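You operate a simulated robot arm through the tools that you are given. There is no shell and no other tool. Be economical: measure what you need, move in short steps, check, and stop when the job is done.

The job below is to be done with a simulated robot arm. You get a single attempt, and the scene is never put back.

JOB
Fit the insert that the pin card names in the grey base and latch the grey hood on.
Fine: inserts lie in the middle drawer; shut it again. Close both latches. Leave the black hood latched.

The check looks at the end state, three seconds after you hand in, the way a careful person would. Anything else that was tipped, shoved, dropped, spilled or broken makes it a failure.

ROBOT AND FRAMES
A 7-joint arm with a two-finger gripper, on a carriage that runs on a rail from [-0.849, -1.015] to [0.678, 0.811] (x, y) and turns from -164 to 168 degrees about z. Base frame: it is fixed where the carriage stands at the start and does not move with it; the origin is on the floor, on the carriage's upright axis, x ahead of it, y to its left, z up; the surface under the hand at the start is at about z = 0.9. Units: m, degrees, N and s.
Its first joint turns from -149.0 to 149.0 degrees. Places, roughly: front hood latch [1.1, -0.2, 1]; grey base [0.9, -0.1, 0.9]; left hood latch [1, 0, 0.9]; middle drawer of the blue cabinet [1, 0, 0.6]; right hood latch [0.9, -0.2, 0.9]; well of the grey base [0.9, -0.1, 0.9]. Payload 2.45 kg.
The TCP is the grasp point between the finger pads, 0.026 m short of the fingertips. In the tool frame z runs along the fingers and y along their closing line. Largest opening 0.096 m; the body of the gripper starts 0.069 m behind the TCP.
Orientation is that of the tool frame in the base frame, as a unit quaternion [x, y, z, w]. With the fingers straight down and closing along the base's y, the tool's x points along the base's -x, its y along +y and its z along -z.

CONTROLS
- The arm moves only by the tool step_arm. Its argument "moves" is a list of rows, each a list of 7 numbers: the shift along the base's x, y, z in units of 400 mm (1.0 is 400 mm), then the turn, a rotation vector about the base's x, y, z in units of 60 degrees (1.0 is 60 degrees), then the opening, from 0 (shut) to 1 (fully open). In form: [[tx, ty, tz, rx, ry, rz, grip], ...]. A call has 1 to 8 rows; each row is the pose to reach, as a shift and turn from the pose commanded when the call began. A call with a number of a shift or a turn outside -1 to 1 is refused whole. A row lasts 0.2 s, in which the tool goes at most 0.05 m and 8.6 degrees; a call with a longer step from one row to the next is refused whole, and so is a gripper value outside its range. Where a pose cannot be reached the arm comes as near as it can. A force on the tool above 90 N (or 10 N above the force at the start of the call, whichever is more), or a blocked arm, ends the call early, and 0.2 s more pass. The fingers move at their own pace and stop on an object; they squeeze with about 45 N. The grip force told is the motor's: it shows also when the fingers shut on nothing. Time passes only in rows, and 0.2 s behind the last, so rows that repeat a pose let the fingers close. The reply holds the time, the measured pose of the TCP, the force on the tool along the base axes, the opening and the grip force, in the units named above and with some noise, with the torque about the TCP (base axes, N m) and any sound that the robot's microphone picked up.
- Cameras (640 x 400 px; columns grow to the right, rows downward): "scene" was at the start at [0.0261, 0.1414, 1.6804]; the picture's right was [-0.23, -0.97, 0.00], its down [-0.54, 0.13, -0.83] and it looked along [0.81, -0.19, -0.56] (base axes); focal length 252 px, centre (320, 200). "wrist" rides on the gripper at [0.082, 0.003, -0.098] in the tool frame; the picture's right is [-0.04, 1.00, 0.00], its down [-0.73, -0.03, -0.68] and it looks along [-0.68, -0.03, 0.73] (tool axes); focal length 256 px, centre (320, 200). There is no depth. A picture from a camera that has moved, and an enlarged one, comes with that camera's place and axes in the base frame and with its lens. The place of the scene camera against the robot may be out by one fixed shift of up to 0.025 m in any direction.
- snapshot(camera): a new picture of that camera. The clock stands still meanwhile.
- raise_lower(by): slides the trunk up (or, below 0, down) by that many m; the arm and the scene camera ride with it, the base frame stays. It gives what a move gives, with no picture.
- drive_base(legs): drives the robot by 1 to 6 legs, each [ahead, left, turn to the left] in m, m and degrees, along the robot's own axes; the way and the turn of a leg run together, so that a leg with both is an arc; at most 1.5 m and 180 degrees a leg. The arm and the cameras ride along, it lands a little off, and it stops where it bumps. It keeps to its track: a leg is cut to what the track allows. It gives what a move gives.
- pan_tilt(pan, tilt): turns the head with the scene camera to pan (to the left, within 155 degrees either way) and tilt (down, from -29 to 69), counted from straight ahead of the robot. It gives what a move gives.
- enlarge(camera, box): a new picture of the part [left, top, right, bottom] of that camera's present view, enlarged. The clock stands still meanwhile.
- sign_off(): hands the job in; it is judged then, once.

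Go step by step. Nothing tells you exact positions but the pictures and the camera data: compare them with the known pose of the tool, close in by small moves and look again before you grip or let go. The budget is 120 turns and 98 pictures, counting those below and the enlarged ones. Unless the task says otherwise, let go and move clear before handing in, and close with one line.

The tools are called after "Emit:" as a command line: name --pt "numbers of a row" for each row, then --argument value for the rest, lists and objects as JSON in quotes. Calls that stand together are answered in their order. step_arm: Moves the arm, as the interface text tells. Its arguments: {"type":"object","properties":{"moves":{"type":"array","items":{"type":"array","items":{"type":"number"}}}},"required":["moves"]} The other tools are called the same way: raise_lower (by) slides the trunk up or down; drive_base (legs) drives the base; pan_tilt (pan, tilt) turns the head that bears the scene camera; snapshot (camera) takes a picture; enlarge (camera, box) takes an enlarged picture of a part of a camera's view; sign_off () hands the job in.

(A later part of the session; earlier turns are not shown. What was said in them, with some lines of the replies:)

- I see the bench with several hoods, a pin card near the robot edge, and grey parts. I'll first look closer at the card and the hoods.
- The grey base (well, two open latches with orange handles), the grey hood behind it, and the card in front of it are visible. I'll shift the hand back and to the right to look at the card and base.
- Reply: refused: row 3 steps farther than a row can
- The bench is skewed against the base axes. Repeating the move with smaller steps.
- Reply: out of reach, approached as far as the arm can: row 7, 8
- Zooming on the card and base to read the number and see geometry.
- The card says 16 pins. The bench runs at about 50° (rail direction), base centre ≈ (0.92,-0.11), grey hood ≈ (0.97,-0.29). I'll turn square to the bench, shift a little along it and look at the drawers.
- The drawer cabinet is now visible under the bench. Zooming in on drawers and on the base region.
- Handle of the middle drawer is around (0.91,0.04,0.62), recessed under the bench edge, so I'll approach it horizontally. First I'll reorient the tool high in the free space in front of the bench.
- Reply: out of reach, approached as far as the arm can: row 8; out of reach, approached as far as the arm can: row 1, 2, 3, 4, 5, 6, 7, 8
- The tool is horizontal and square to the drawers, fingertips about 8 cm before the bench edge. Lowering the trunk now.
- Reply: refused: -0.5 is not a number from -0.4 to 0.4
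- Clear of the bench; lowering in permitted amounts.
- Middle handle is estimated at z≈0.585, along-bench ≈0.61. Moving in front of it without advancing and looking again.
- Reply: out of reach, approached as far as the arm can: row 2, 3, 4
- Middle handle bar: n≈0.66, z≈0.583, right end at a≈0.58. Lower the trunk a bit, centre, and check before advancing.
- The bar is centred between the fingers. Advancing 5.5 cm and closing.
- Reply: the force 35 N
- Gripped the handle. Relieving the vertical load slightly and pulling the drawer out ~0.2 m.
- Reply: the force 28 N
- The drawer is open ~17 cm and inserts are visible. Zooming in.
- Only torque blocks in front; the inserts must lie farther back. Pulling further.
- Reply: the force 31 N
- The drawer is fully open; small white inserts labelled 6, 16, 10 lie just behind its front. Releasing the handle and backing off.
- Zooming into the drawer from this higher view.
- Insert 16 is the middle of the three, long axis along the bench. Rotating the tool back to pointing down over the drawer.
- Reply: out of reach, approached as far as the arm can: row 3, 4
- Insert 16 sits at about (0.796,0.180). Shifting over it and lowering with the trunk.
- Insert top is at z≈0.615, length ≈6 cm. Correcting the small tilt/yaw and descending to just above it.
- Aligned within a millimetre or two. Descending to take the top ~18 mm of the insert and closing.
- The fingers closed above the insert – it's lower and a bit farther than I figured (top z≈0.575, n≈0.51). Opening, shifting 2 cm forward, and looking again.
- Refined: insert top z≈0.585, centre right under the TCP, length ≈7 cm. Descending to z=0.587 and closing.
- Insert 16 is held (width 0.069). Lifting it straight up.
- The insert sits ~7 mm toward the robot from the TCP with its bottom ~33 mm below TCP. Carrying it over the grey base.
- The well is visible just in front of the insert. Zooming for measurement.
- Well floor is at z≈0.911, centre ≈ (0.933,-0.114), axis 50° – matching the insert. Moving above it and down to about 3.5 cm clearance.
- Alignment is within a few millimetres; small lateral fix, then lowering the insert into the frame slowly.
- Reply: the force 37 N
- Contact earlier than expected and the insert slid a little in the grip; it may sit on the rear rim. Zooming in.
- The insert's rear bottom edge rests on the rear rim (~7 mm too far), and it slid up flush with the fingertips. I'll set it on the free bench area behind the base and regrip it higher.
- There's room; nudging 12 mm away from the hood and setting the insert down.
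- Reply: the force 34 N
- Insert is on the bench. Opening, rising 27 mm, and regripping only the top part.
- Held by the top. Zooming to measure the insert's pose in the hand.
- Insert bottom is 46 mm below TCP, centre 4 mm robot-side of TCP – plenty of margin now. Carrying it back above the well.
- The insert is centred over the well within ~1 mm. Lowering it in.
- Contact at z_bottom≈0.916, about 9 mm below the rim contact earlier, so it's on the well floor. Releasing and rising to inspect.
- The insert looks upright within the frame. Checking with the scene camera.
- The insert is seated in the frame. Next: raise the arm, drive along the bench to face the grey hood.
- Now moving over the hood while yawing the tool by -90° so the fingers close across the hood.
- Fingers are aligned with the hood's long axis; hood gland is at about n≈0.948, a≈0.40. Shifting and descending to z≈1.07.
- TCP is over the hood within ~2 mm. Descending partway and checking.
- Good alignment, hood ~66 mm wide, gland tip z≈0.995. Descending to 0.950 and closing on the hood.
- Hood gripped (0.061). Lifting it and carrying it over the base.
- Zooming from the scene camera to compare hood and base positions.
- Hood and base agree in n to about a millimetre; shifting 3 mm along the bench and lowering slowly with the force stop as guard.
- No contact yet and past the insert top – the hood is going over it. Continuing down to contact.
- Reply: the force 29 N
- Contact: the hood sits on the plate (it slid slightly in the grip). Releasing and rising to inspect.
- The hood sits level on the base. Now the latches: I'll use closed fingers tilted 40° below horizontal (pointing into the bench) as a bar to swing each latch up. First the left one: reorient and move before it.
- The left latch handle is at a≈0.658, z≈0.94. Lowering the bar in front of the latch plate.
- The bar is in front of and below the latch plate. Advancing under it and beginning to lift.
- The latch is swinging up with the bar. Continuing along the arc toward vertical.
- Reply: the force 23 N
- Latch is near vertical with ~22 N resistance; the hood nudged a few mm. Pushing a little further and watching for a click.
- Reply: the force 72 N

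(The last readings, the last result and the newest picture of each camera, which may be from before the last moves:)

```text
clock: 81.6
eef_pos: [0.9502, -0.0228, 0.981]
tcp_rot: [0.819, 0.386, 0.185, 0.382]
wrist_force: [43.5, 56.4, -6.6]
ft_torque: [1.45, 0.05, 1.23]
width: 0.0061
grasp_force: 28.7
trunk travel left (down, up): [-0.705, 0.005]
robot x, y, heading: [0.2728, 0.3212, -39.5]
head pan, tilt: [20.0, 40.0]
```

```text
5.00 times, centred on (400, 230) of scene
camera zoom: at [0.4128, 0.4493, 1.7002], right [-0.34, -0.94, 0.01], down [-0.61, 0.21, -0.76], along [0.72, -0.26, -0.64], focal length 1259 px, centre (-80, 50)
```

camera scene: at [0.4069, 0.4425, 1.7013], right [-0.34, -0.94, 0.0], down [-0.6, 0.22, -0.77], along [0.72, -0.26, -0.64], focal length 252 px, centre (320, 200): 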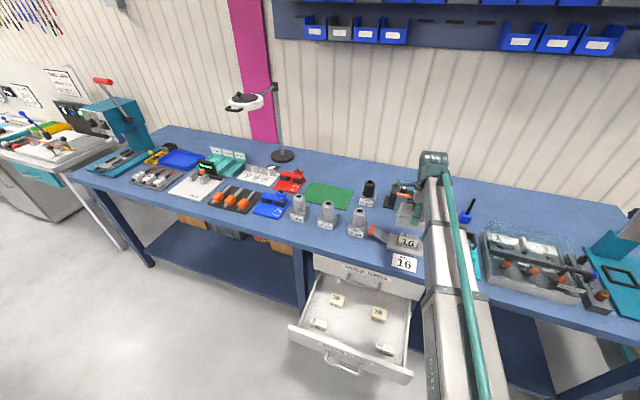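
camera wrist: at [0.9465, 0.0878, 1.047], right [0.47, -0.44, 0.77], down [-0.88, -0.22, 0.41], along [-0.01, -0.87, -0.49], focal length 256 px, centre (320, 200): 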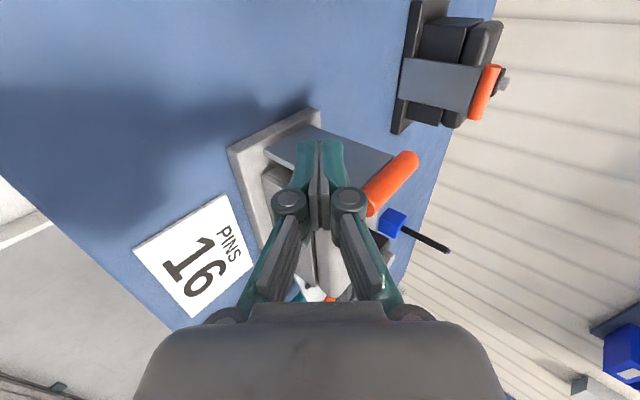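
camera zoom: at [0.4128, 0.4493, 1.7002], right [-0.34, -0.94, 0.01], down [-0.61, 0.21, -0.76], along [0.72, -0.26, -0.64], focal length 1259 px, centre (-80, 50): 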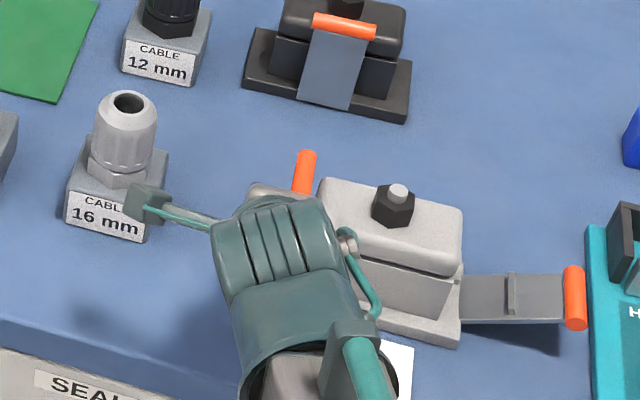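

Solid stop at ~70 N, so the latch is at its end stop. Backing off to see whether it stays.

Emit:
step_arm --pt "0.016 0.0192 0 0 0 0 0" --pt "0.04 0.048 0 0 0 0 0" --pt "0.07 0.084 0 0 0 0 0" --pt "0.03 0.12 0.05 0 0 0 0" --pt "-0.04 0.18 0.1 0 0 0 0" --pt "-0.04 0.18 0.1 0 0 0 0"

Emit:
enlarge --camera "scene" --box '[360, 190, 440, 270]'

Emit:
snapshot --camera "wrist"

```text
clock: 83.0
eef_pos: [0.9251, 0.0376, 1.0222]
tcp_rot: [0.821, 0.383, 0.178, 0.383]
wrist_force: [-0.3, 0.2, 0.3]
ft_torque: [0.0, -0.05, -0.03]
width: 0.0
grasp_force: 28.4
trunk travel left (down, up): [-0.705, 0.005]
robot x, y, heading: [0.2706, 0.3199, -40.1]
head pan, tilt: [20.0, 40.0]
```

```text
5.00 times, centred on (400, 230) of scene
camera zoom: at [0.4071, 0.442, 1.7013], right [-0.34, -0.94, 0.0], down [-0.6, 0.22, -0.77], along [0.72, -0.26, -0.64], focal length 1259 px, centre (-80, 50)
```

zoom: 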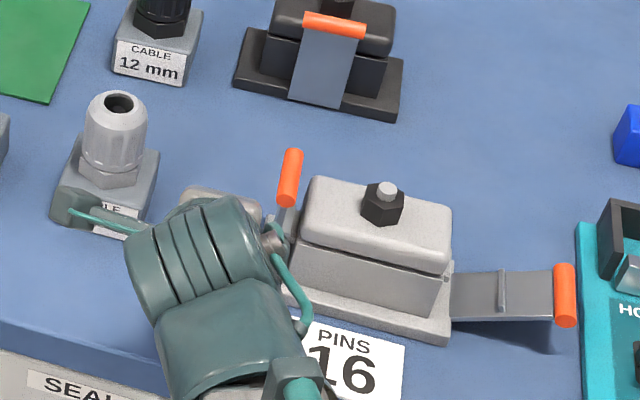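

```text
28 pictures are left
camera wrist: at [0.9216, 0.1487, 1.0891], right [0.47, -0.44, 0.76], down [-0.88, -0.22, 0.41], along [-0.02, -0.87, -0.49], focal length 256 px, centre (320, 200)
```

wrist: 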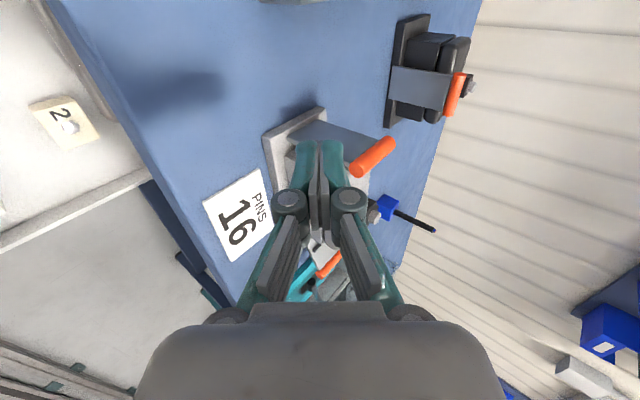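

The latch stays near vertical. Comparing its closed angle with the black hood's latch.

Emit:
enlarge --camera "wrist" --box '[250, 0, 490, 190]'

```text
2.11 times, centred on (370, 95) of wrist
camera zoom: at [0.9216, 0.1487, 1.0891], right [0.47, -0.44, 0.76], down [-0.88, -0.22, 0.41], along [-0.02, -0.87, -0.49], focal length 539 px, centre (215, 421)
```

zoom: 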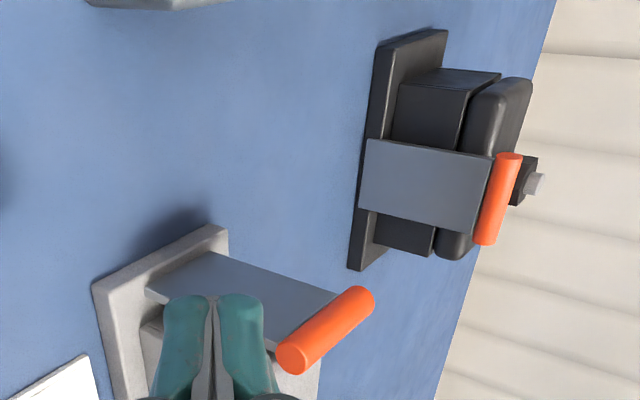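

Checking closely whether the hood sits flush on the base plate.

Emit:
enlarge --camera "scene" --box '[412, 218, 456, 262]'

```text
9.09 times, centred on (434, 240) of scene
camera zoom: at [0.4071, 0.442, 1.7013], right [-0.34, -0.94, 0.0], down [-0.6, 0.22, -0.77], along [0.72, -0.26, -0.64], focal length 2290 px, centre (-716, -164)
```

zoom: 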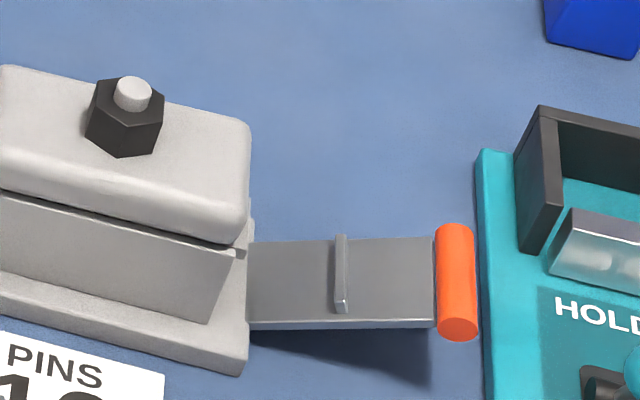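

I need a clean overhead look; returning the hand to the earlier top-down pose above the hood for direct comparison.

Emit:
step_arm --pt "0 0 0.09 0.07 0.08 0 0" --pt "0 0 0.18 0.15 0.18 0 0" --pt "0.003 -0.07 0.232 0.24 0.285 0 0" --pt "0.007 -0.15 0.232 0.33 0.39 0 0" --pt "0.011 -0.23 0.232 0.42 0.495 0 0.3" --pt "0.015 -0.31 0.232 0.49 0.58 0 0.6" --pt "0.019 -0.368 0.232 0.534 0.639 0 1" --pt "0.019 -0.368 0.232 0.534 0.639 0 1"

Emit:
snapshot --camera "wrist"

```text
clock: 84.8
eef_pos: [0.9347, -0.1089, 1.1136]
tcp_rot: [0.906, 0.423, -0.001, -0.001]
wrist_force: [-0.2, -0.8, 1.2]
ft_torque: [0.01, 0.01, 0.0]
width: 0.0959
grasp_force: 0.0
trunk travel left (down, up): [-0.705, 0.005]
robot x, y, heading: [0.267, 0.3212, -39.7]
head pan, tilt: [20.0, 40.0]
```

```text
25 pictures are left
camera wrist: at [0.9888, -0.0484, 1.2116], right [0.74, -0.67, 0.0], down [-0.49, -0.54, 0.68], along [-0.46, -0.5, -0.73], focal length 256 px, centre (320, 200)
```

wrist: 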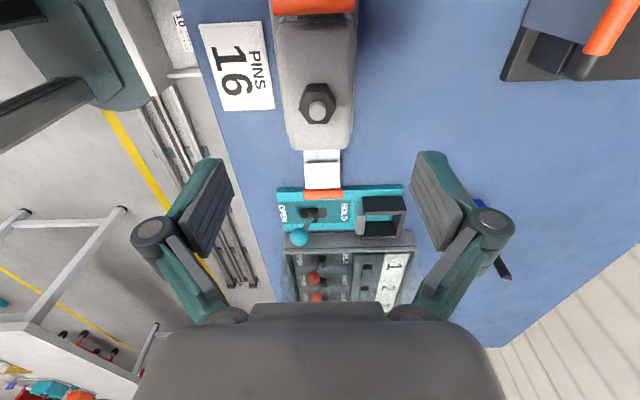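

The hood shifted ~6 mm toward the right when the left latch met its stop. Closing the right latch should push it back; moving the bar before the right latch.

Emit:
step_arm --pt "-0.064 -0.02 0 -0.089 -0.1065 0 0.3" --pt "-0.128 -0.04 0 -0.178 -0.213 0 0" --pt "-0.192 -0.06 0 -0.267 -0.3195 0 0" --pt "-0.256 -0.08 -0.03 -0.356 -0.426 0 0" --pt "-0.32 -0.1 -0.08 -0.445 -0.5325 0 0" --pt "-0.3835 -0.121 -0.13 -0.534 -0.639 0 0" --pt "-0.3835 -0.121 -0.184 -0.534 -0.639 0 0" --pt "-0.3835 -0.121 -0.184 -0.534 -0.639 0 0"

Emit:
snapshot --camera "wrist"

```text
clock: 86.6
eef_pos: [0.7813, -0.1605, 1.0407]
tcp_rot: [0.821, 0.383, 0.179, 0.383]
wrist_force: [0.4, -0.2, -0.5]
ft_torque: [0.02, 0.02, -0.03]
width: 0.0001
grasp_force: 29.1
trunk travel left (down, up): [-0.705, 0.005]
robot x, y, heading: [0.265, 0.3205, -40.0]
head pan, tilt: [20.0, 40.0]
```

```text
24 pictures are left
camera wrist: at [0.7762, -0.0494, 1.1068], right [0.47, -0.44, 0.77], down [-0.88, -0.22, 0.41], along [-0.02, -0.87, -0.49], focal length 256 px, centre (320, 200)
```

wrist: 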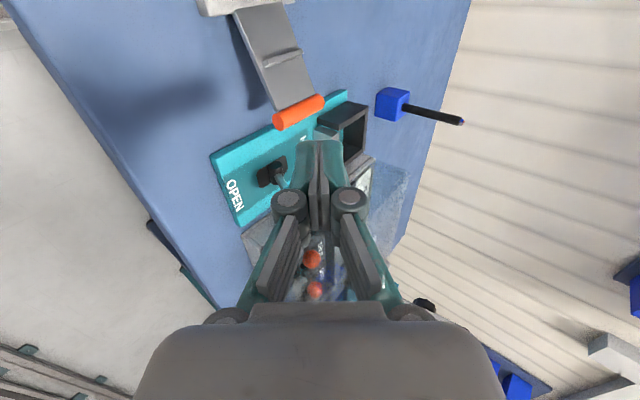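

Right handle at a≈0.362, z≈0.947; the bar will go under the plate at a≈0.38. Descending and advancing to its front edge.

Emit:
step_arm --pt "0 0 -0.1 0 0 0 0" --pt "0 0 -0.2 0 0 0 0" --pt "0 0 -0.279 0 0 0 0" --pt "0.0455 -0.0315 -0.279 0 0 0 0" --pt "0.0455 -0.0315 -0.279 0 0 0 0"

Emit:
snapshot --camera "wrist"

```text
clock: 87.8
eef_pos: [0.7975, -0.1725, 0.9299]
tcp_rot: [0.822, 0.383, 0.178, 0.383]
wrist_force: [-0.7, 0.4, -0.9]
ft_torque: [0.0, 0.02, 0.02]
width: 0.0001
grasp_force: 28.1
trunk travel left (down, up): [-0.705, 0.005]
robot x, y, heading: [0.2692, 0.3168, -40.1]
head pan, tilt: [20.0, 40.0]
```

```text
23 pictures are left
camera wrist: at [0.7942, -0.0629, 0.9961], right [0.47, -0.44, 0.77], down [-0.88, -0.22, 0.41], along [-0.02, -0.87, -0.49], focal length 256 px, centre (320, 200)
```

wrist: 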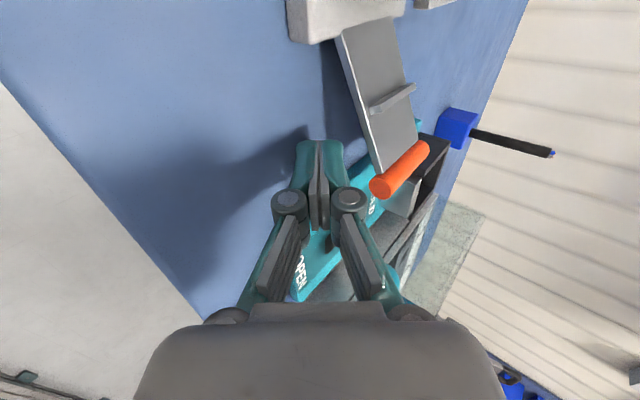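

The tip sits in front of and below the right latch plate. Advancing under it and swinging it up toward vertical.

Emit:
step_arm --pt "0.027 -0.0225 0 0 0 0 0" --pt "0.0537 -0.0449 0 0 0 0 0" --pt "0.0537 -0.0449 0.03 0 0 0 0" --pt "0.0667 -0.0299 0.06 0 0 0 0" --pt "0.08 -0.013 0.08 0 0 0 0" --pt "0.0937 0.0031 0.0975 0 0 0 0" --pt "0.108 0.02 0.11 0 0 0 0" --pt "0.1227 0.0376 0.118 0 0 0 0"

Emit:
snapshot --camera "wrist"

```text
clock: 89.6
eef_pos: [0.8478, -0.155, 0.9775]
tcp_rot: [0.821, 0.383, 0.179, 0.383]
wrist_force: [-0.5, -0.3, 0.1]
ft_torque: [0.0, -0.01, 0.04]
width: 0.0
grasp_force: 28.7
trunk travel left (down, up): [-0.705, 0.005]
robot x, y, heading: [0.2692, 0.3171, -40.1]
head pan, tilt: [20.0, 40.0]
```

```text
22 pictures are left
camera wrist: at [0.8435, -0.0457, 1.0433], right [0.47, -0.44, 0.77], down [-0.88, -0.22, 0.41], along [-0.02, -0.87, -0.49], focal length 256 px, centre (320, 200)
```

wrist: 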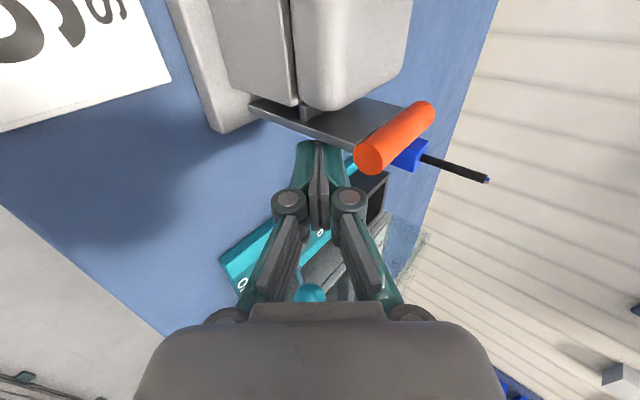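

The right latch is nearly vertical, its crossbar lining up above the hood's peg. Pushing on toward the hood.

Emit:
step_arm --pt "0.0064 0.0077 0.002 0 0 0 0" --pt "0.0128 0.0154 0.004 0 0 0 0" --pt "0.0192 0.023 0.004 0 0 0 0" --pt "0.0256 0.0308 0.004 0 0 0 0"

Emit:
snapshot --camera "wrist"

Emit:
enlarge --camera "scene" --box '[360, 190, 440, 270]'

```text
clock: 90.6
eef_pos: [0.8516, -0.1499, 0.9781]
tcp_rot: [0.823, 0.381, 0.177, 0.383]
wrist_force: [-34.5, -40.8, -4.8]
ft_torque: [-0.93, 0.27, -0.8]
width: 0.0061
grasp_force: 28.5
trunk travel left (down, up): [-0.705, 0.005]
robot x, y, heading: [0.2666, 0.3206, -40.0]
head pan, tilt: [20.0, 40.0]
```

```text
21 pictures are left
camera wrist: at [0.8483, -0.0404, 1.0437], right [0.47, -0.45, 0.76], down [-0.88, -0.21, 0.42], along [-0.02, -0.87, -0.49], focal length 256 px, centre (320, 200)
```

wrist: 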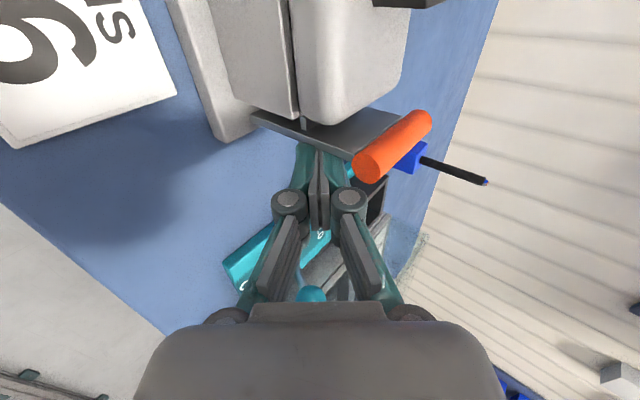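

```text
5.00 times, centred on (400, 230) of scene
camera zoom: at [0.4031, 0.4358, 1.702], right [-0.34, -0.94, 0.0], down [-0.6, 0.22, -0.77], along [0.72, -0.26, -0.64], focal length 1259 px, centre (-80, 50)
```

zoom: 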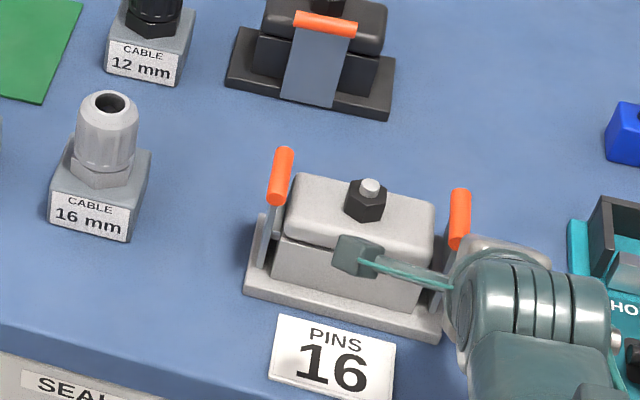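

Both latches now stand upright, hood moved back to about centre and the left latch stayed. Backing off and checking.

Emit:
step_arm --pt "-0.02 -0.024 0 0 0 0 0" --pt "-0.06 -0.07 0 0 0 0 0" --pt "-0.13 -0.04 0.05 0 0 0 0" --pt "-0.2 0.0 0.1 0 0 0 0" --pt "-0.25 0.05 0.15 0 0 0 0" --pt "-0.25 0.05 0.15 0 0 0 0"

Emit:
enlarge --camera "scene" --box '[375, 205, 439, 265]'

Emit:
snapshot --camera "wrist"

```text
clock: 92.0
eef_pos: [0.7744, -0.1378, 1.0366]
tcp_rot: [0.822, 0.383, 0.178, 0.382]
wrist_force: [0.8, 0.5, 0.7]
ft_torque: [-0.01, 0.02, -0.02]
width: 0.0001
grasp_force: 28.2
out of reach, approached as far as the arm can: row 5, 6
trunk travel left (down, up): [-0.705, 0.005]
robot x, y, heading: [0.2662, 0.3201, -39.9]
head pan, tilt: [20.0, 40.0]
```

```text
6.67 times, centred on (407, 235) of scene
camera zoom: at [0.4067, 0.4421, 1.7013], right [-0.34, -0.94, 0.0], down [-0.6, 0.22, -0.77], along [0.72, -0.26, -0.64], focal length 1679 px, centre (-260, -33)
```

zoom: 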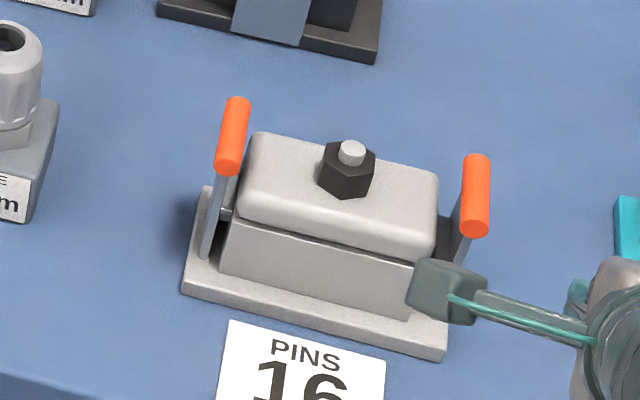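

```text
18 pictures are left
camera wrist: at [0.7701, -0.0273, 1.1025], right [0.47, -0.44, 0.76], down [-0.88, -0.22, 0.41], along [-0.02, -0.87, -0.49], focal length 256 px, centre (320, 200)
```

wrist: 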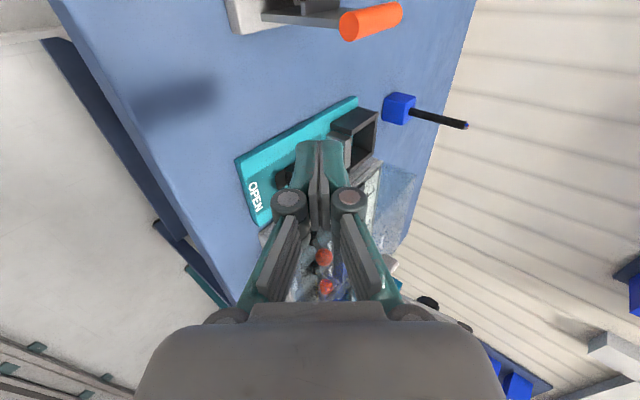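

Both latches lean in equally (~5°) against the hood, which is centred and flush – latched. Next: shut the drawer. Raising the arm and driving back along the bench.

Emit:
step_arm --pt "0 0 0.11 0 0 0 0" --pt "0 0 0.22 0 0 0 0" --pt "0 0 0.33 0 0 0 0" --pt "0 0 0.44 0 0 0 0" --pt "0 0 0.52 0 0 0 0" --pt "0 0 0.52 0 0 0 0"

Emit:
drive_base --legs '[[0, -0.268, 0]]'

Emit:
enlarge --camera "scene" --box '[220, 120, 460, 300]'

```text
clock: 93.4
eef_pos: [0.7742, -0.1367, 1.2455]
tcp_rot: [0.821, 0.383, 0.179, 0.383]
wrist_force: [0.6, 0.0, -0.9]
ft_torque: [-0.02, -0.02, -0.01]
width: 0.0001
grasp_force: 28.3
trunk travel left (down, up): [-0.705, 0.005]
robot x, y, heading: [0.2693, 0.3206, -40.0]
head pan, tilt: [20.0, 40.0]
```

```text
clock: 95.3
eef_pos: [0.6022, -0.3441, 1.2445]
tcp_rot: [0.821, 0.383, 0.18, 0.382]
wrist_force: [-0.3, -0.2, 0.0]
ft_torque: [0.02, 0.01, 0.0]
width: 0.0001
grasp_force: 28.8
trunk travel left (down, up): [-0.705, 0.005]
robot x, y, heading: [0.093, 0.1093, -39.8]
head pan, tilt: [20.0, 40.0]
```

```text
2.22 times, centred on (340, 210) of scene
camera zoom: at [0.2329, 0.2345, 1.7014], right [-0.34, -0.94, 0.0], down [-0.6, 0.22, -0.77], along [0.72, -0.26, -0.64], focal length 560 px, centre (276, 178)
```

zoom: 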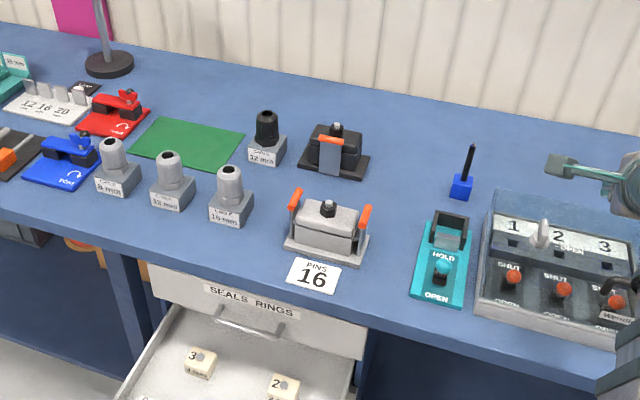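

Everything looks right from here. Now bringing the tool horizontal and to the space in front of the open drawer, high up.

Emit:
step_arm --pt "0.012 0.106 0 -0.071 -0.085 0 0" --pt "0.024 0.212 0 -0.142 -0.17 0 0" --pt "0.036 0.318 0 -0.213 -0.255 0 0" --pt "0.048 0.424 0 -0.285 -0.341 0 0" --pt "0.06 0.53 0 -0.356 -0.426 0 0" --pt "0.072 0.637 0 -0.4273 -0.5113 0 0"

Emit:
step_arm --pt "-0.007 0.121 0 0 0 0 0" --pt "-0.014 0.243 0 0 0 0 0" --pt "-0.021 0.364 0 0 0 0 0" --pt "-0.028 0.485 0 0 0 0 0" --pt "-0.034 0.607 0 0 0 0 0" --pt "-0.041 0.728 0 0 0 0 0" --pt "-0.048 0.85 0 0 0 0 0" --pt "-0.055 0.971 0 0 0 0 0"

```text
clock: 96.7
eef_pos: [0.7622, -0.0944, 1.2608]
tcp_rot: [0.64, 0.3, 0.3, 0.64]
wrist_force: [-1.1, -0.3, -0.2]
ft_torque: [0.03, -0.01, -0.06]
width: 0.0
grasp_force: 28.1
out of reach, approached as far as the arm can: row 1, 2, 3, 4, 5, 6
trunk travel left (down, up): [-0.705, 0.005]
robot x, y, heading: [0.0932, 0.111, -39.8]
head pan, tilt: [20.0, 40.0]
```

```text
clock: 98.5
eef_pos: [0.7371, 0.299, 1.2679]
tcp_rot: [0.641, 0.303, 0.296, 0.64]
wrist_force: [-0.1, 0.0, -0.1]
ft_torque: [-0.01, -0.03, 0.02]
width: 0.0
grasp_force: 28.6
out of reach, approached as far as the arm can: row 1, 2, 8
trunk travel left (down, up): [-0.705, 0.005]
robot x, y, heading: [0.0935, 0.1106, -39.4]
head pan, tilt: [20.0, 40.0]
```

Shifting to just ahead of the drawer's handle line (n≈0.27), then lowering.

Emit:
step_arm --pt "-0.1 0.016 0 0 0 0 0" --pt "-0.2 0.032 0 0 0 0 0" --pt "-0.298 0.0475 0 0 0 0 0" --pt "-0.298 0.0475 0 0 0 0 0"

```text
clock: 99.5
eef_pos: [0.6198, 0.315, 1.2691]
tcp_rot: [0.64, 0.299, 0.3, 0.641]
wrist_force: [-0.6, -0.1, 0.2]
ft_torque: [0.01, -0.02, -0.01]
width: 0.0001
grasp_force: 28.2
trunk travel left (down, up): [-0.705, 0.005]
robot x, y, heading: [0.0886, 0.1127, -40.1]
head pan, tilt: [20.0, 40.0]
```

Lowering in front of the drawer to z≈0.625 (above the handle, on the front panel).

Emit:
raise_lower --by -0.4

Emit:
raise_lower --by -0.244

Emit:
snapshot --camera "wrist"

```text
clock: 103.3
eef_pos: [0.62, 0.3157, 0.868]
tcp_rot: [0.641, 0.299, 0.3, 0.641]
wrist_force: [0.8, -0.7, 0.6]
ft_torque: [-0.02, 0.01, -0.01]
width: 0.0001
grasp_force: 28.8
trunk travel left (down, up): [-0.305, 0.405]
robot x, y, heading: [0.0938, 0.1142, -39.8]
head pan, tilt: [20.0, 40.0]
```

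```text
clock: 105.8
eef_pos: [0.6188, 0.3154, 0.6259]
tcp_rot: [0.64, 0.3, 0.3, 0.641]
wrist_force: [-0.5, -1.0, 0.4]
ft_torque: [0.02, -0.03, 0.0]
width: 0.0
grasp_force: 28.6
trunk travel left (down, up): [-0.061, 0.649]
robot x, y, heading: [0.0955, 0.1101, -39.6]
head pan, tilt: [20.0, 40.0]
```

```text
16 pictures are left
camera wrist: at [0.5957, 0.4418, 0.6277], right [-0.03, -0.03, 1.0], down [-0.99, -0.13, -0.03], along [0.13, -0.99, -0.03], focal length 256 px, centre (320, 200)
```

wrist: 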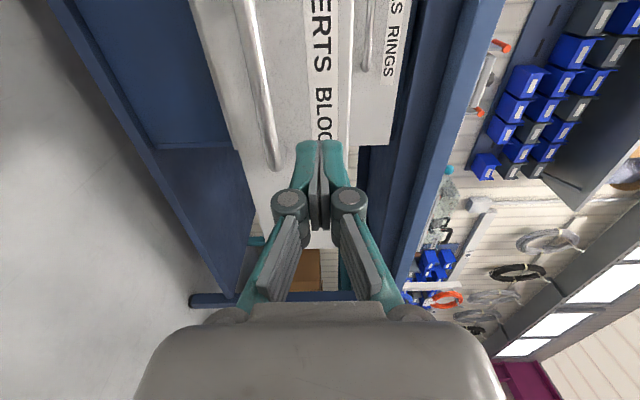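

The fingertip faces the middle drawer's front panel between handle and top edge. Pushing gently.

Emit:
step_arm --pt "0.0575 -0.0481 0 0 0 0 0" --pt "0.115 -0.0962 0 0 0 0 0" --pt "0.1725 -0.1443 0 0 0 0 0" --pt "0.23 -0.1924 0 0 0 0 0" --pt "0.2875 -0.2405 0 0 0 0 0" --pt "0.345 -0.2886 0 0 0 0 0" --pt "0.4025 -0.3367 0 0 0 0 0" --pt "0.46 -0.3848 0 0 0 0 0"

Emit:
step_arm --pt "0.0575 -0.0481 0 0 0 0 0" --pt "0.115 -0.0962 0 0 0 0 0" --pt "0.1725 -0.1443 0 0 0 0 0" --pt "0.21 -0.176 0 0 0 0 0" --pt "0.235 -0.197 0 0 0 0 0"

Emit:
snapshot --camera "wrist"

```text
clock: 107.6
eef_pos: [0.8041, 0.1621, 0.6238]
tcp_rot: [0.64, 0.3, 0.299, 0.64]
wrist_force: [-0.1, -0.1, 0.5]
ft_torque: [-0.01, 0.01, -0.01]
width: 0.0
grasp_force: 28.1
trunk travel left (down, up): [-0.061, 0.649]
robot x, y, heading: [0.0937, 0.114, -39.7]
head pan, tilt: [20.0, 40.0]
```

```text
clock: 108.8
eef_pos: [0.8982, 0.082, 0.6239]
tcp_rot: [0.64, 0.3, 0.301, 0.64]
wrist_force: [-0.2, 0.5, 0.1]
ft_torque: [0.01, 0.0, -0.03]
width: 0.0
grasp_force: 28.9
trunk travel left (down, up): [-0.061, 0.649]
robot x, y, heading: [0.0953, 0.1102, -39.8]
head pan, tilt: [20.0, 40.0]
```

```text
15 pictures are left
camera wrist: at [0.8745, 0.2095, 0.6273], right [-0.03, -0.03, 1.0], down [-0.99, -0.13, -0.03], along [0.13, -0.99, -0.03], focal length 256 px, centre (320, 200)
```

wrist: 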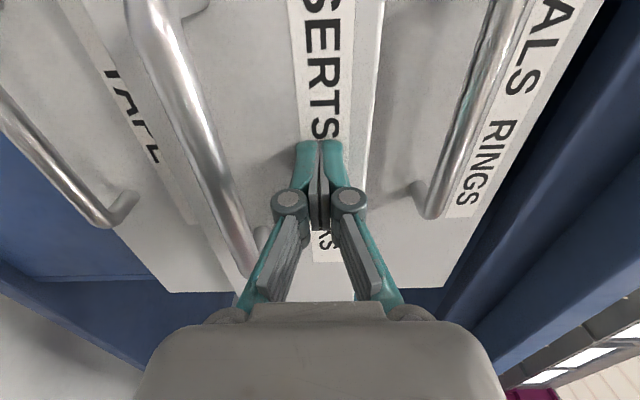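

About 3 cm left. Pushing slowly until it stops.

Emit:
step_arm --pt "0.0192 -0.016 0 0 0 0 0" --pt "0.0384 -0.032 0 0 0 0 0" --pt "0.0537 -0.0449 0 0 0 0 0" --pt "0.0595 -0.0497 0 0 0 0 0"

Emit:
snapshot --camera "wrist"

```text
clock: 109.8
eef_pos: [0.9221, 0.0637, 0.6237]
tcp_rot: [0.641, 0.3, 0.299, 0.64]
wrist_force: [-1.4, 0.6, -0.4]
ft_torque: [-0.02, 0.0, -0.03]
width: 0.0063
grasp_force: 28.6
trunk travel left (down, up): [-0.061, 0.649]
robot x, y, heading: [0.09, 0.1132, -39.7]
head pan, tilt: [20.0, 40.0]
```

```text
14 pictures are left
camera wrist: at [0.898, 0.1895, 0.6276], right [-0.03, -0.03, 1.0], down [-0.99, -0.13, -0.03], along [0.13, -0.99, -0.03], focal length 256 px, centre (320, 200)
```

wrist: 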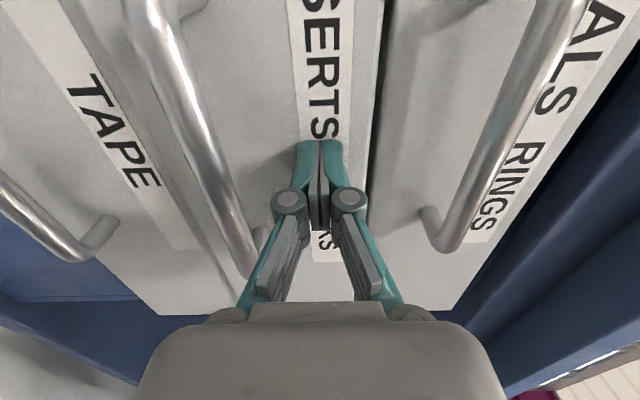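

Almost flush. A few more millimetres until it meets the stop.

Emit:
step_arm --pt "0.0077 -0.0064 0 0 0 0 0" --pt "0.0154 -0.0128 0 0 0 0 0" --pt "0.0211 -0.0176 0 0 0 0 0" --pt "0.0268 -0.0224 0 0 0 0 0"

```text
clock: 110.8
eef_pos: [0.9325, 0.0539, 0.624]
tcp_rot: [0.641, 0.299, 0.3, 0.64]
wrist_force: [-0.9, -0.1, -0.2]
ft_torque: [-0.01, -0.01, -0.01]
width: 0.0
grasp_force: 28.4
trunk travel left (down, up): [-0.061, 0.649]
robot x, y, heading: [0.0956, 0.1139, -39.7]
head pan, tilt: [20.0, 40.0]
```

Emit:
snapshot --camera "wrist"

```text
13 pictures are left
camera wrist: at [0.9078, 0.1803, 0.6277], right [-0.03, -0.03, 1.0], down [-0.99, -0.13, -0.03], along [0.13, -0.99, -0.03], focal length 256 px, centre (320, 200)
```

wrist: 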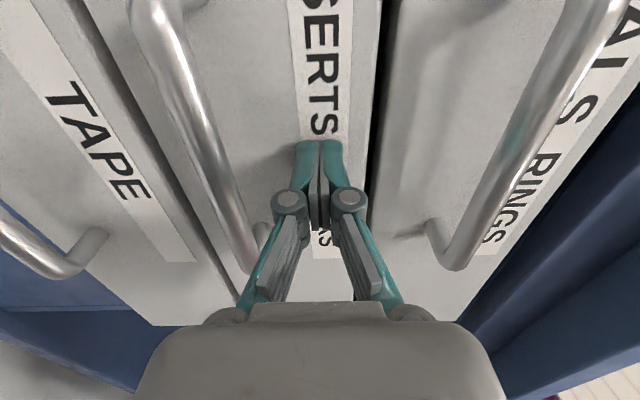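

The front looks nearly flush with its neighbours, still no resistance; pushing a few mm more.

Emit:
step_arm --pt "0.0077 -0.0064 0 0 0 0 0" --pt "0.0154 -0.0128 0 0 0 0 0" --pt "0.0211 -0.0176 0 0 0 0 0" --pt "0.0268 -0.0224 0 0 0 0 0"

Emit:
snapshot --camera "wrist"

```text
clock: 111.7
eef_pos: [0.9338, 0.0522, 0.624]
tcp_rot: [0.64, 0.302, 0.301, 0.639]
wrist_force: [-12.5, 8.3, 6.7]
ft_torque: [-0.16, -0.07, -0.22]
width: 0.006
grasp_force: 29.2
trunk travel left (down, up): [-0.061, 0.649]
robot x, y, heading: [0.093, 0.1141, -39.8]
head pan, tilt: [20.0, 40.0]
stopped in row 4: the force on the tool passed its limit at 97 N (the readings are from after the stop); the commanded pose is now the measured one
```

```text
12 pictures are left
camera wrist: at [0.9099, 0.1782, 0.628], right [-0.02, -0.03, 1.0], down [-0.99, -0.13, -0.03], along [0.13, -0.99, -0.03], focal length 256 px, centre (320, 200)
```

wrist: 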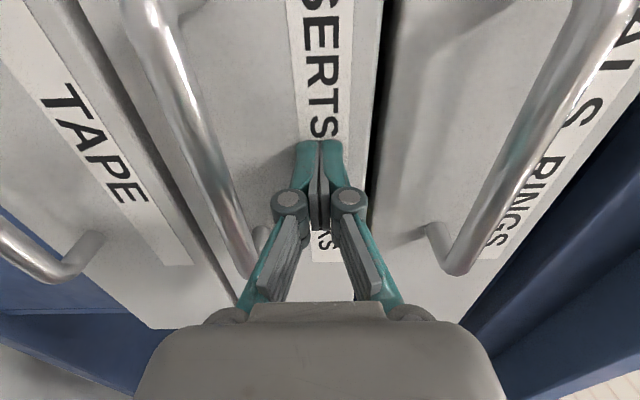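

Drawer is home at its stop. Backing away from it and raising.

Emit:
step_arm --pt "-0.06 0.05 0 0 0 0 0" --pt "-0.14 0.117 0 0 0 0 0" --pt "-0.22 0.184 0 0 0 0 0" --pt "-0.3 0.25 0 0 0 0 0" --pt "-0.38 0.3175 0 0 0 0 0" --pt "-0.46 0.384 0 0 0 0 0" --pt "-0.46 0.384 0 0 0 0 0"

Emit:
raise_lower --by 0.4

Emit:
snapshot --camera "scene"

```text
clock: 113.3
eef_pos: [0.7541, 0.2052, 0.6212]
tcp_rot: [0.641, 0.301, 0.3, 0.639]
wrist_force: [0.2, 0.0, 1.0]
ft_torque: [-0.01, -0.01, 0.03]
width: 0.0
grasp_force: 28.1
trunk travel left (down, up): [-0.061, 0.649]
robot x, y, heading: [0.0924, 0.1136, -39.6]
head pan, tilt: [20.0, 40.0]
```

```text
clock: 117.2
eef_pos: [0.7545, 0.2043, 1.0226]
tcp_rot: [0.642, 0.3, 0.301, 0.638]
wrist_force: [-0.2, 0.4, 0.2]
ft_torque: [-0.02, 0.02, 0.0]
width: 0.0001
grasp_force: 28.5
trunk travel left (down, up): [-0.461, 0.249]
robot x, y, heading: [0.0963, 0.1149, -40.1]
head pan, tilt: [20.0, 40.0]
```

```text
11 pictures are left
camera scene: at [0.233, 0.2356, 1.4573], right [-0.34, -0.94, 0.0], down [-0.61, 0.22, -0.77], along [0.72, -0.26, -0.64], focal length 252 px, centre (320, 200)
```

scene: 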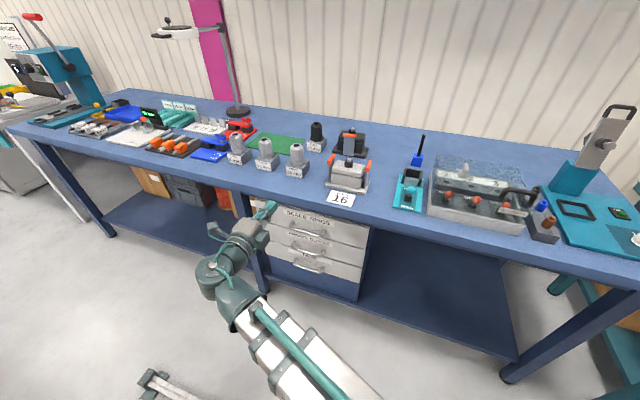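

Drawer looks shut. Final close-ups of the hood/latches and the drawers.

Emit:
enlarge --camera "scene" --box '[310, 120, 390, 210]'

Emit:
enlarge --camera "scene" --box '[240, 180, 400, 300]'

```text
4.44 times, centred on (350, 165) of scene
camera zoom: at [0.233, 0.2356, 1.4573], right [-0.34, -0.94, 0.0], down [-0.61, 0.22, -0.77], along [0.72, -0.26, -0.64], focal length 1119 px, centre (187, 356)
```

zoom: 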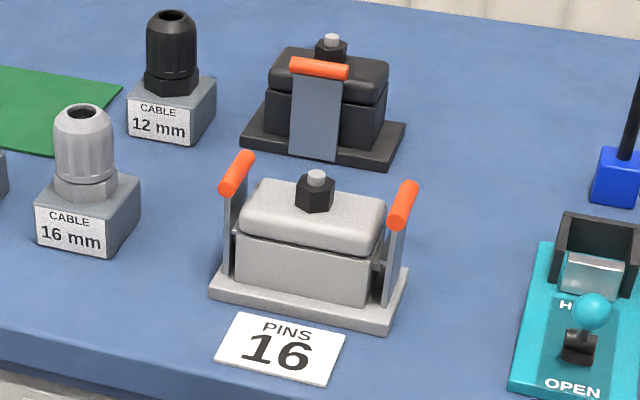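

```text
3.33 times, centred on (320, 240) of scene
camera zoom: at [0.233, 0.2356, 1.4573], right [-0.34, -0.94, 0.0], down [-0.61, 0.22, -0.77], along [0.72, -0.26, -0.64], focal length 840 px, centre (320, 67)
```

zoom: 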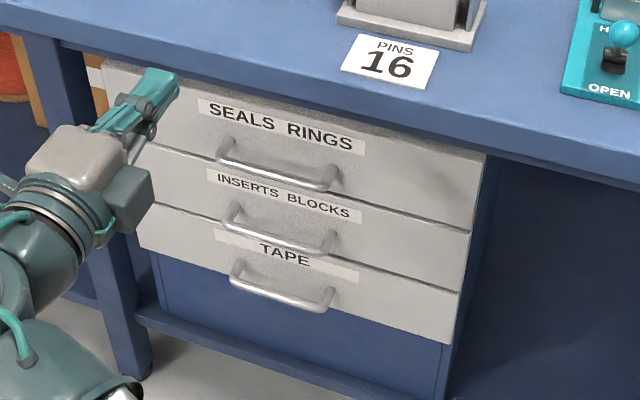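

Drawer is shut, and the hood looks latched. For certainty about the latch angles I'll take a level look with the wrist camera from in front of the bench edge.

Emit:
step_arm --pt "0.09 -0.024 0 0 0 0 0" --pt "0.18 -0.048 -0.03 0 0 0 0" --pt "0.27 -0.072 -0.06 0 0 0 0" --pt "0.345 -0.093 -0.075 0 0 0 0" --pt "0.345 -0.093 -0.075 0 0 0 0"

Emit:
snapshot --camera "wrist"

```text
clock: 118.4
eef_pos: [0.8917, 0.1642, 1.0087]
tcp_rot: [0.644, 0.309, 0.293, 0.635]
wrist_force: [-0.1, -0.1, 1.0]
ft_torque: [-0.03, -0.01, 0.03]
width: 0.0
grasp_force: 29.1
out of reach, approached as far as the arm can: row 2, 3, 4, 5
trunk travel left (down, up): [-0.461, 0.249]
robot x, y, heading: [0.0961, 0.1109, -39.6]
head pan, tilt: [20.0, 40.0]
```

```text
8 pictures are left
camera wrist: at [0.8677, 0.2902, 1.0133], right [0.0, -0.03, 1.0], down [-0.99, -0.13, 0.0], along [0.13, -0.99, -0.03], focal length 256 px, centre (320, 200)
```

wrist: 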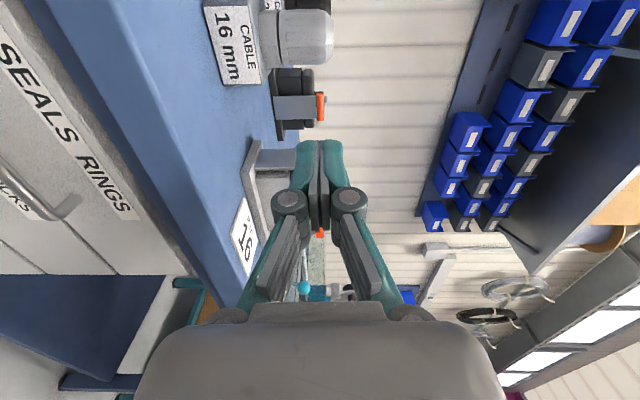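

The fingers hide the hood; shifting along the bench 12 cm and zooming.

Emit:
step_arm --pt "-0.07 -0.083 -0.02 0 0 0 0" --pt "-0.14 -0.166 -0.04 0 0 0 0" --pt "-0.192 -0.23 -0.05 0 0 0 0" --pt "-0.192 -0.23 -0.05 0 0 0 0"

Emit:
enlarge --camera "wrist" --box '[200, 0, 400, 160]'

```text
clock: 119.4
eef_pos: [0.8132, 0.0717, 1.0017]
tcp_rot: [0.644, 0.305, 0.297, 0.636]
wrist_force: [-0.2, 0.5, 0.7]
ft_torque: [0.0, 0.01, 0.01]
width: 0.0
grasp_force: 28.6
out of reach, approached as far as the arm can: row 1, 2, 3, 4
trunk travel left (down, up): [-0.461, 0.249]
robot x, y, heading: [0.0944, 0.1122, -39.6]
head pan, tilt: [20.0, 40.0]
```

```text
2.50 times, centred on (300, 80) of wrist
camera zoom: at [0.789, 0.1974, 1.0059], right [-0.01, -0.03, 1.0], down [-0.99, -0.13, -0.01], along [0.13, -0.99, -0.03], focal length 640 px, centre (370, 500)
```

zoom: 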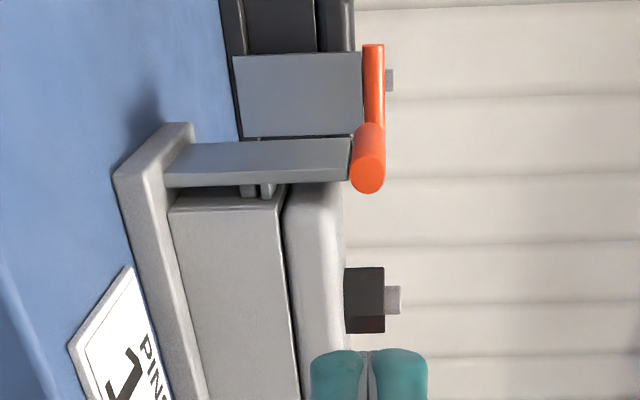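

The left latch is upright with its crossbar hooked above the hood peg. One high zoom on the right latch from the scene camera.

Emit:
enlarge --camera "scene" --box '[345, 145, 381, 200]'

```text
7.27 times, centred on (363, 172) of scene
camera zoom: at [0.2329, 0.2355, 1.4573], right [-0.34, -0.94, 0.0], down [-0.61, 0.22, -0.77], along [0.72, -0.26, -0.64], focal length 1832 px, centre (7, 400)
```

zoom: 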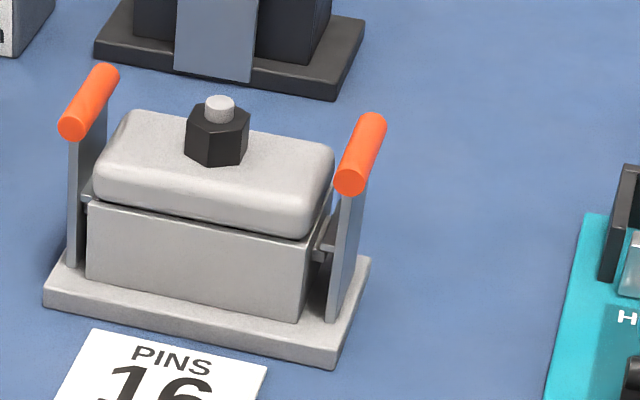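

Both latches are upright and symmetric, with their crossbars over the hood pegs. The drawer is shut, the black hood is still latched and the hand is clear, so I'm handing in.

Emit:
sign_off

```text
The job is handed in.
```

The 16-pin insert is in the grey base, the grey hood is on with both latches closed, the middle drawer is shut, and the black hood is still latched.
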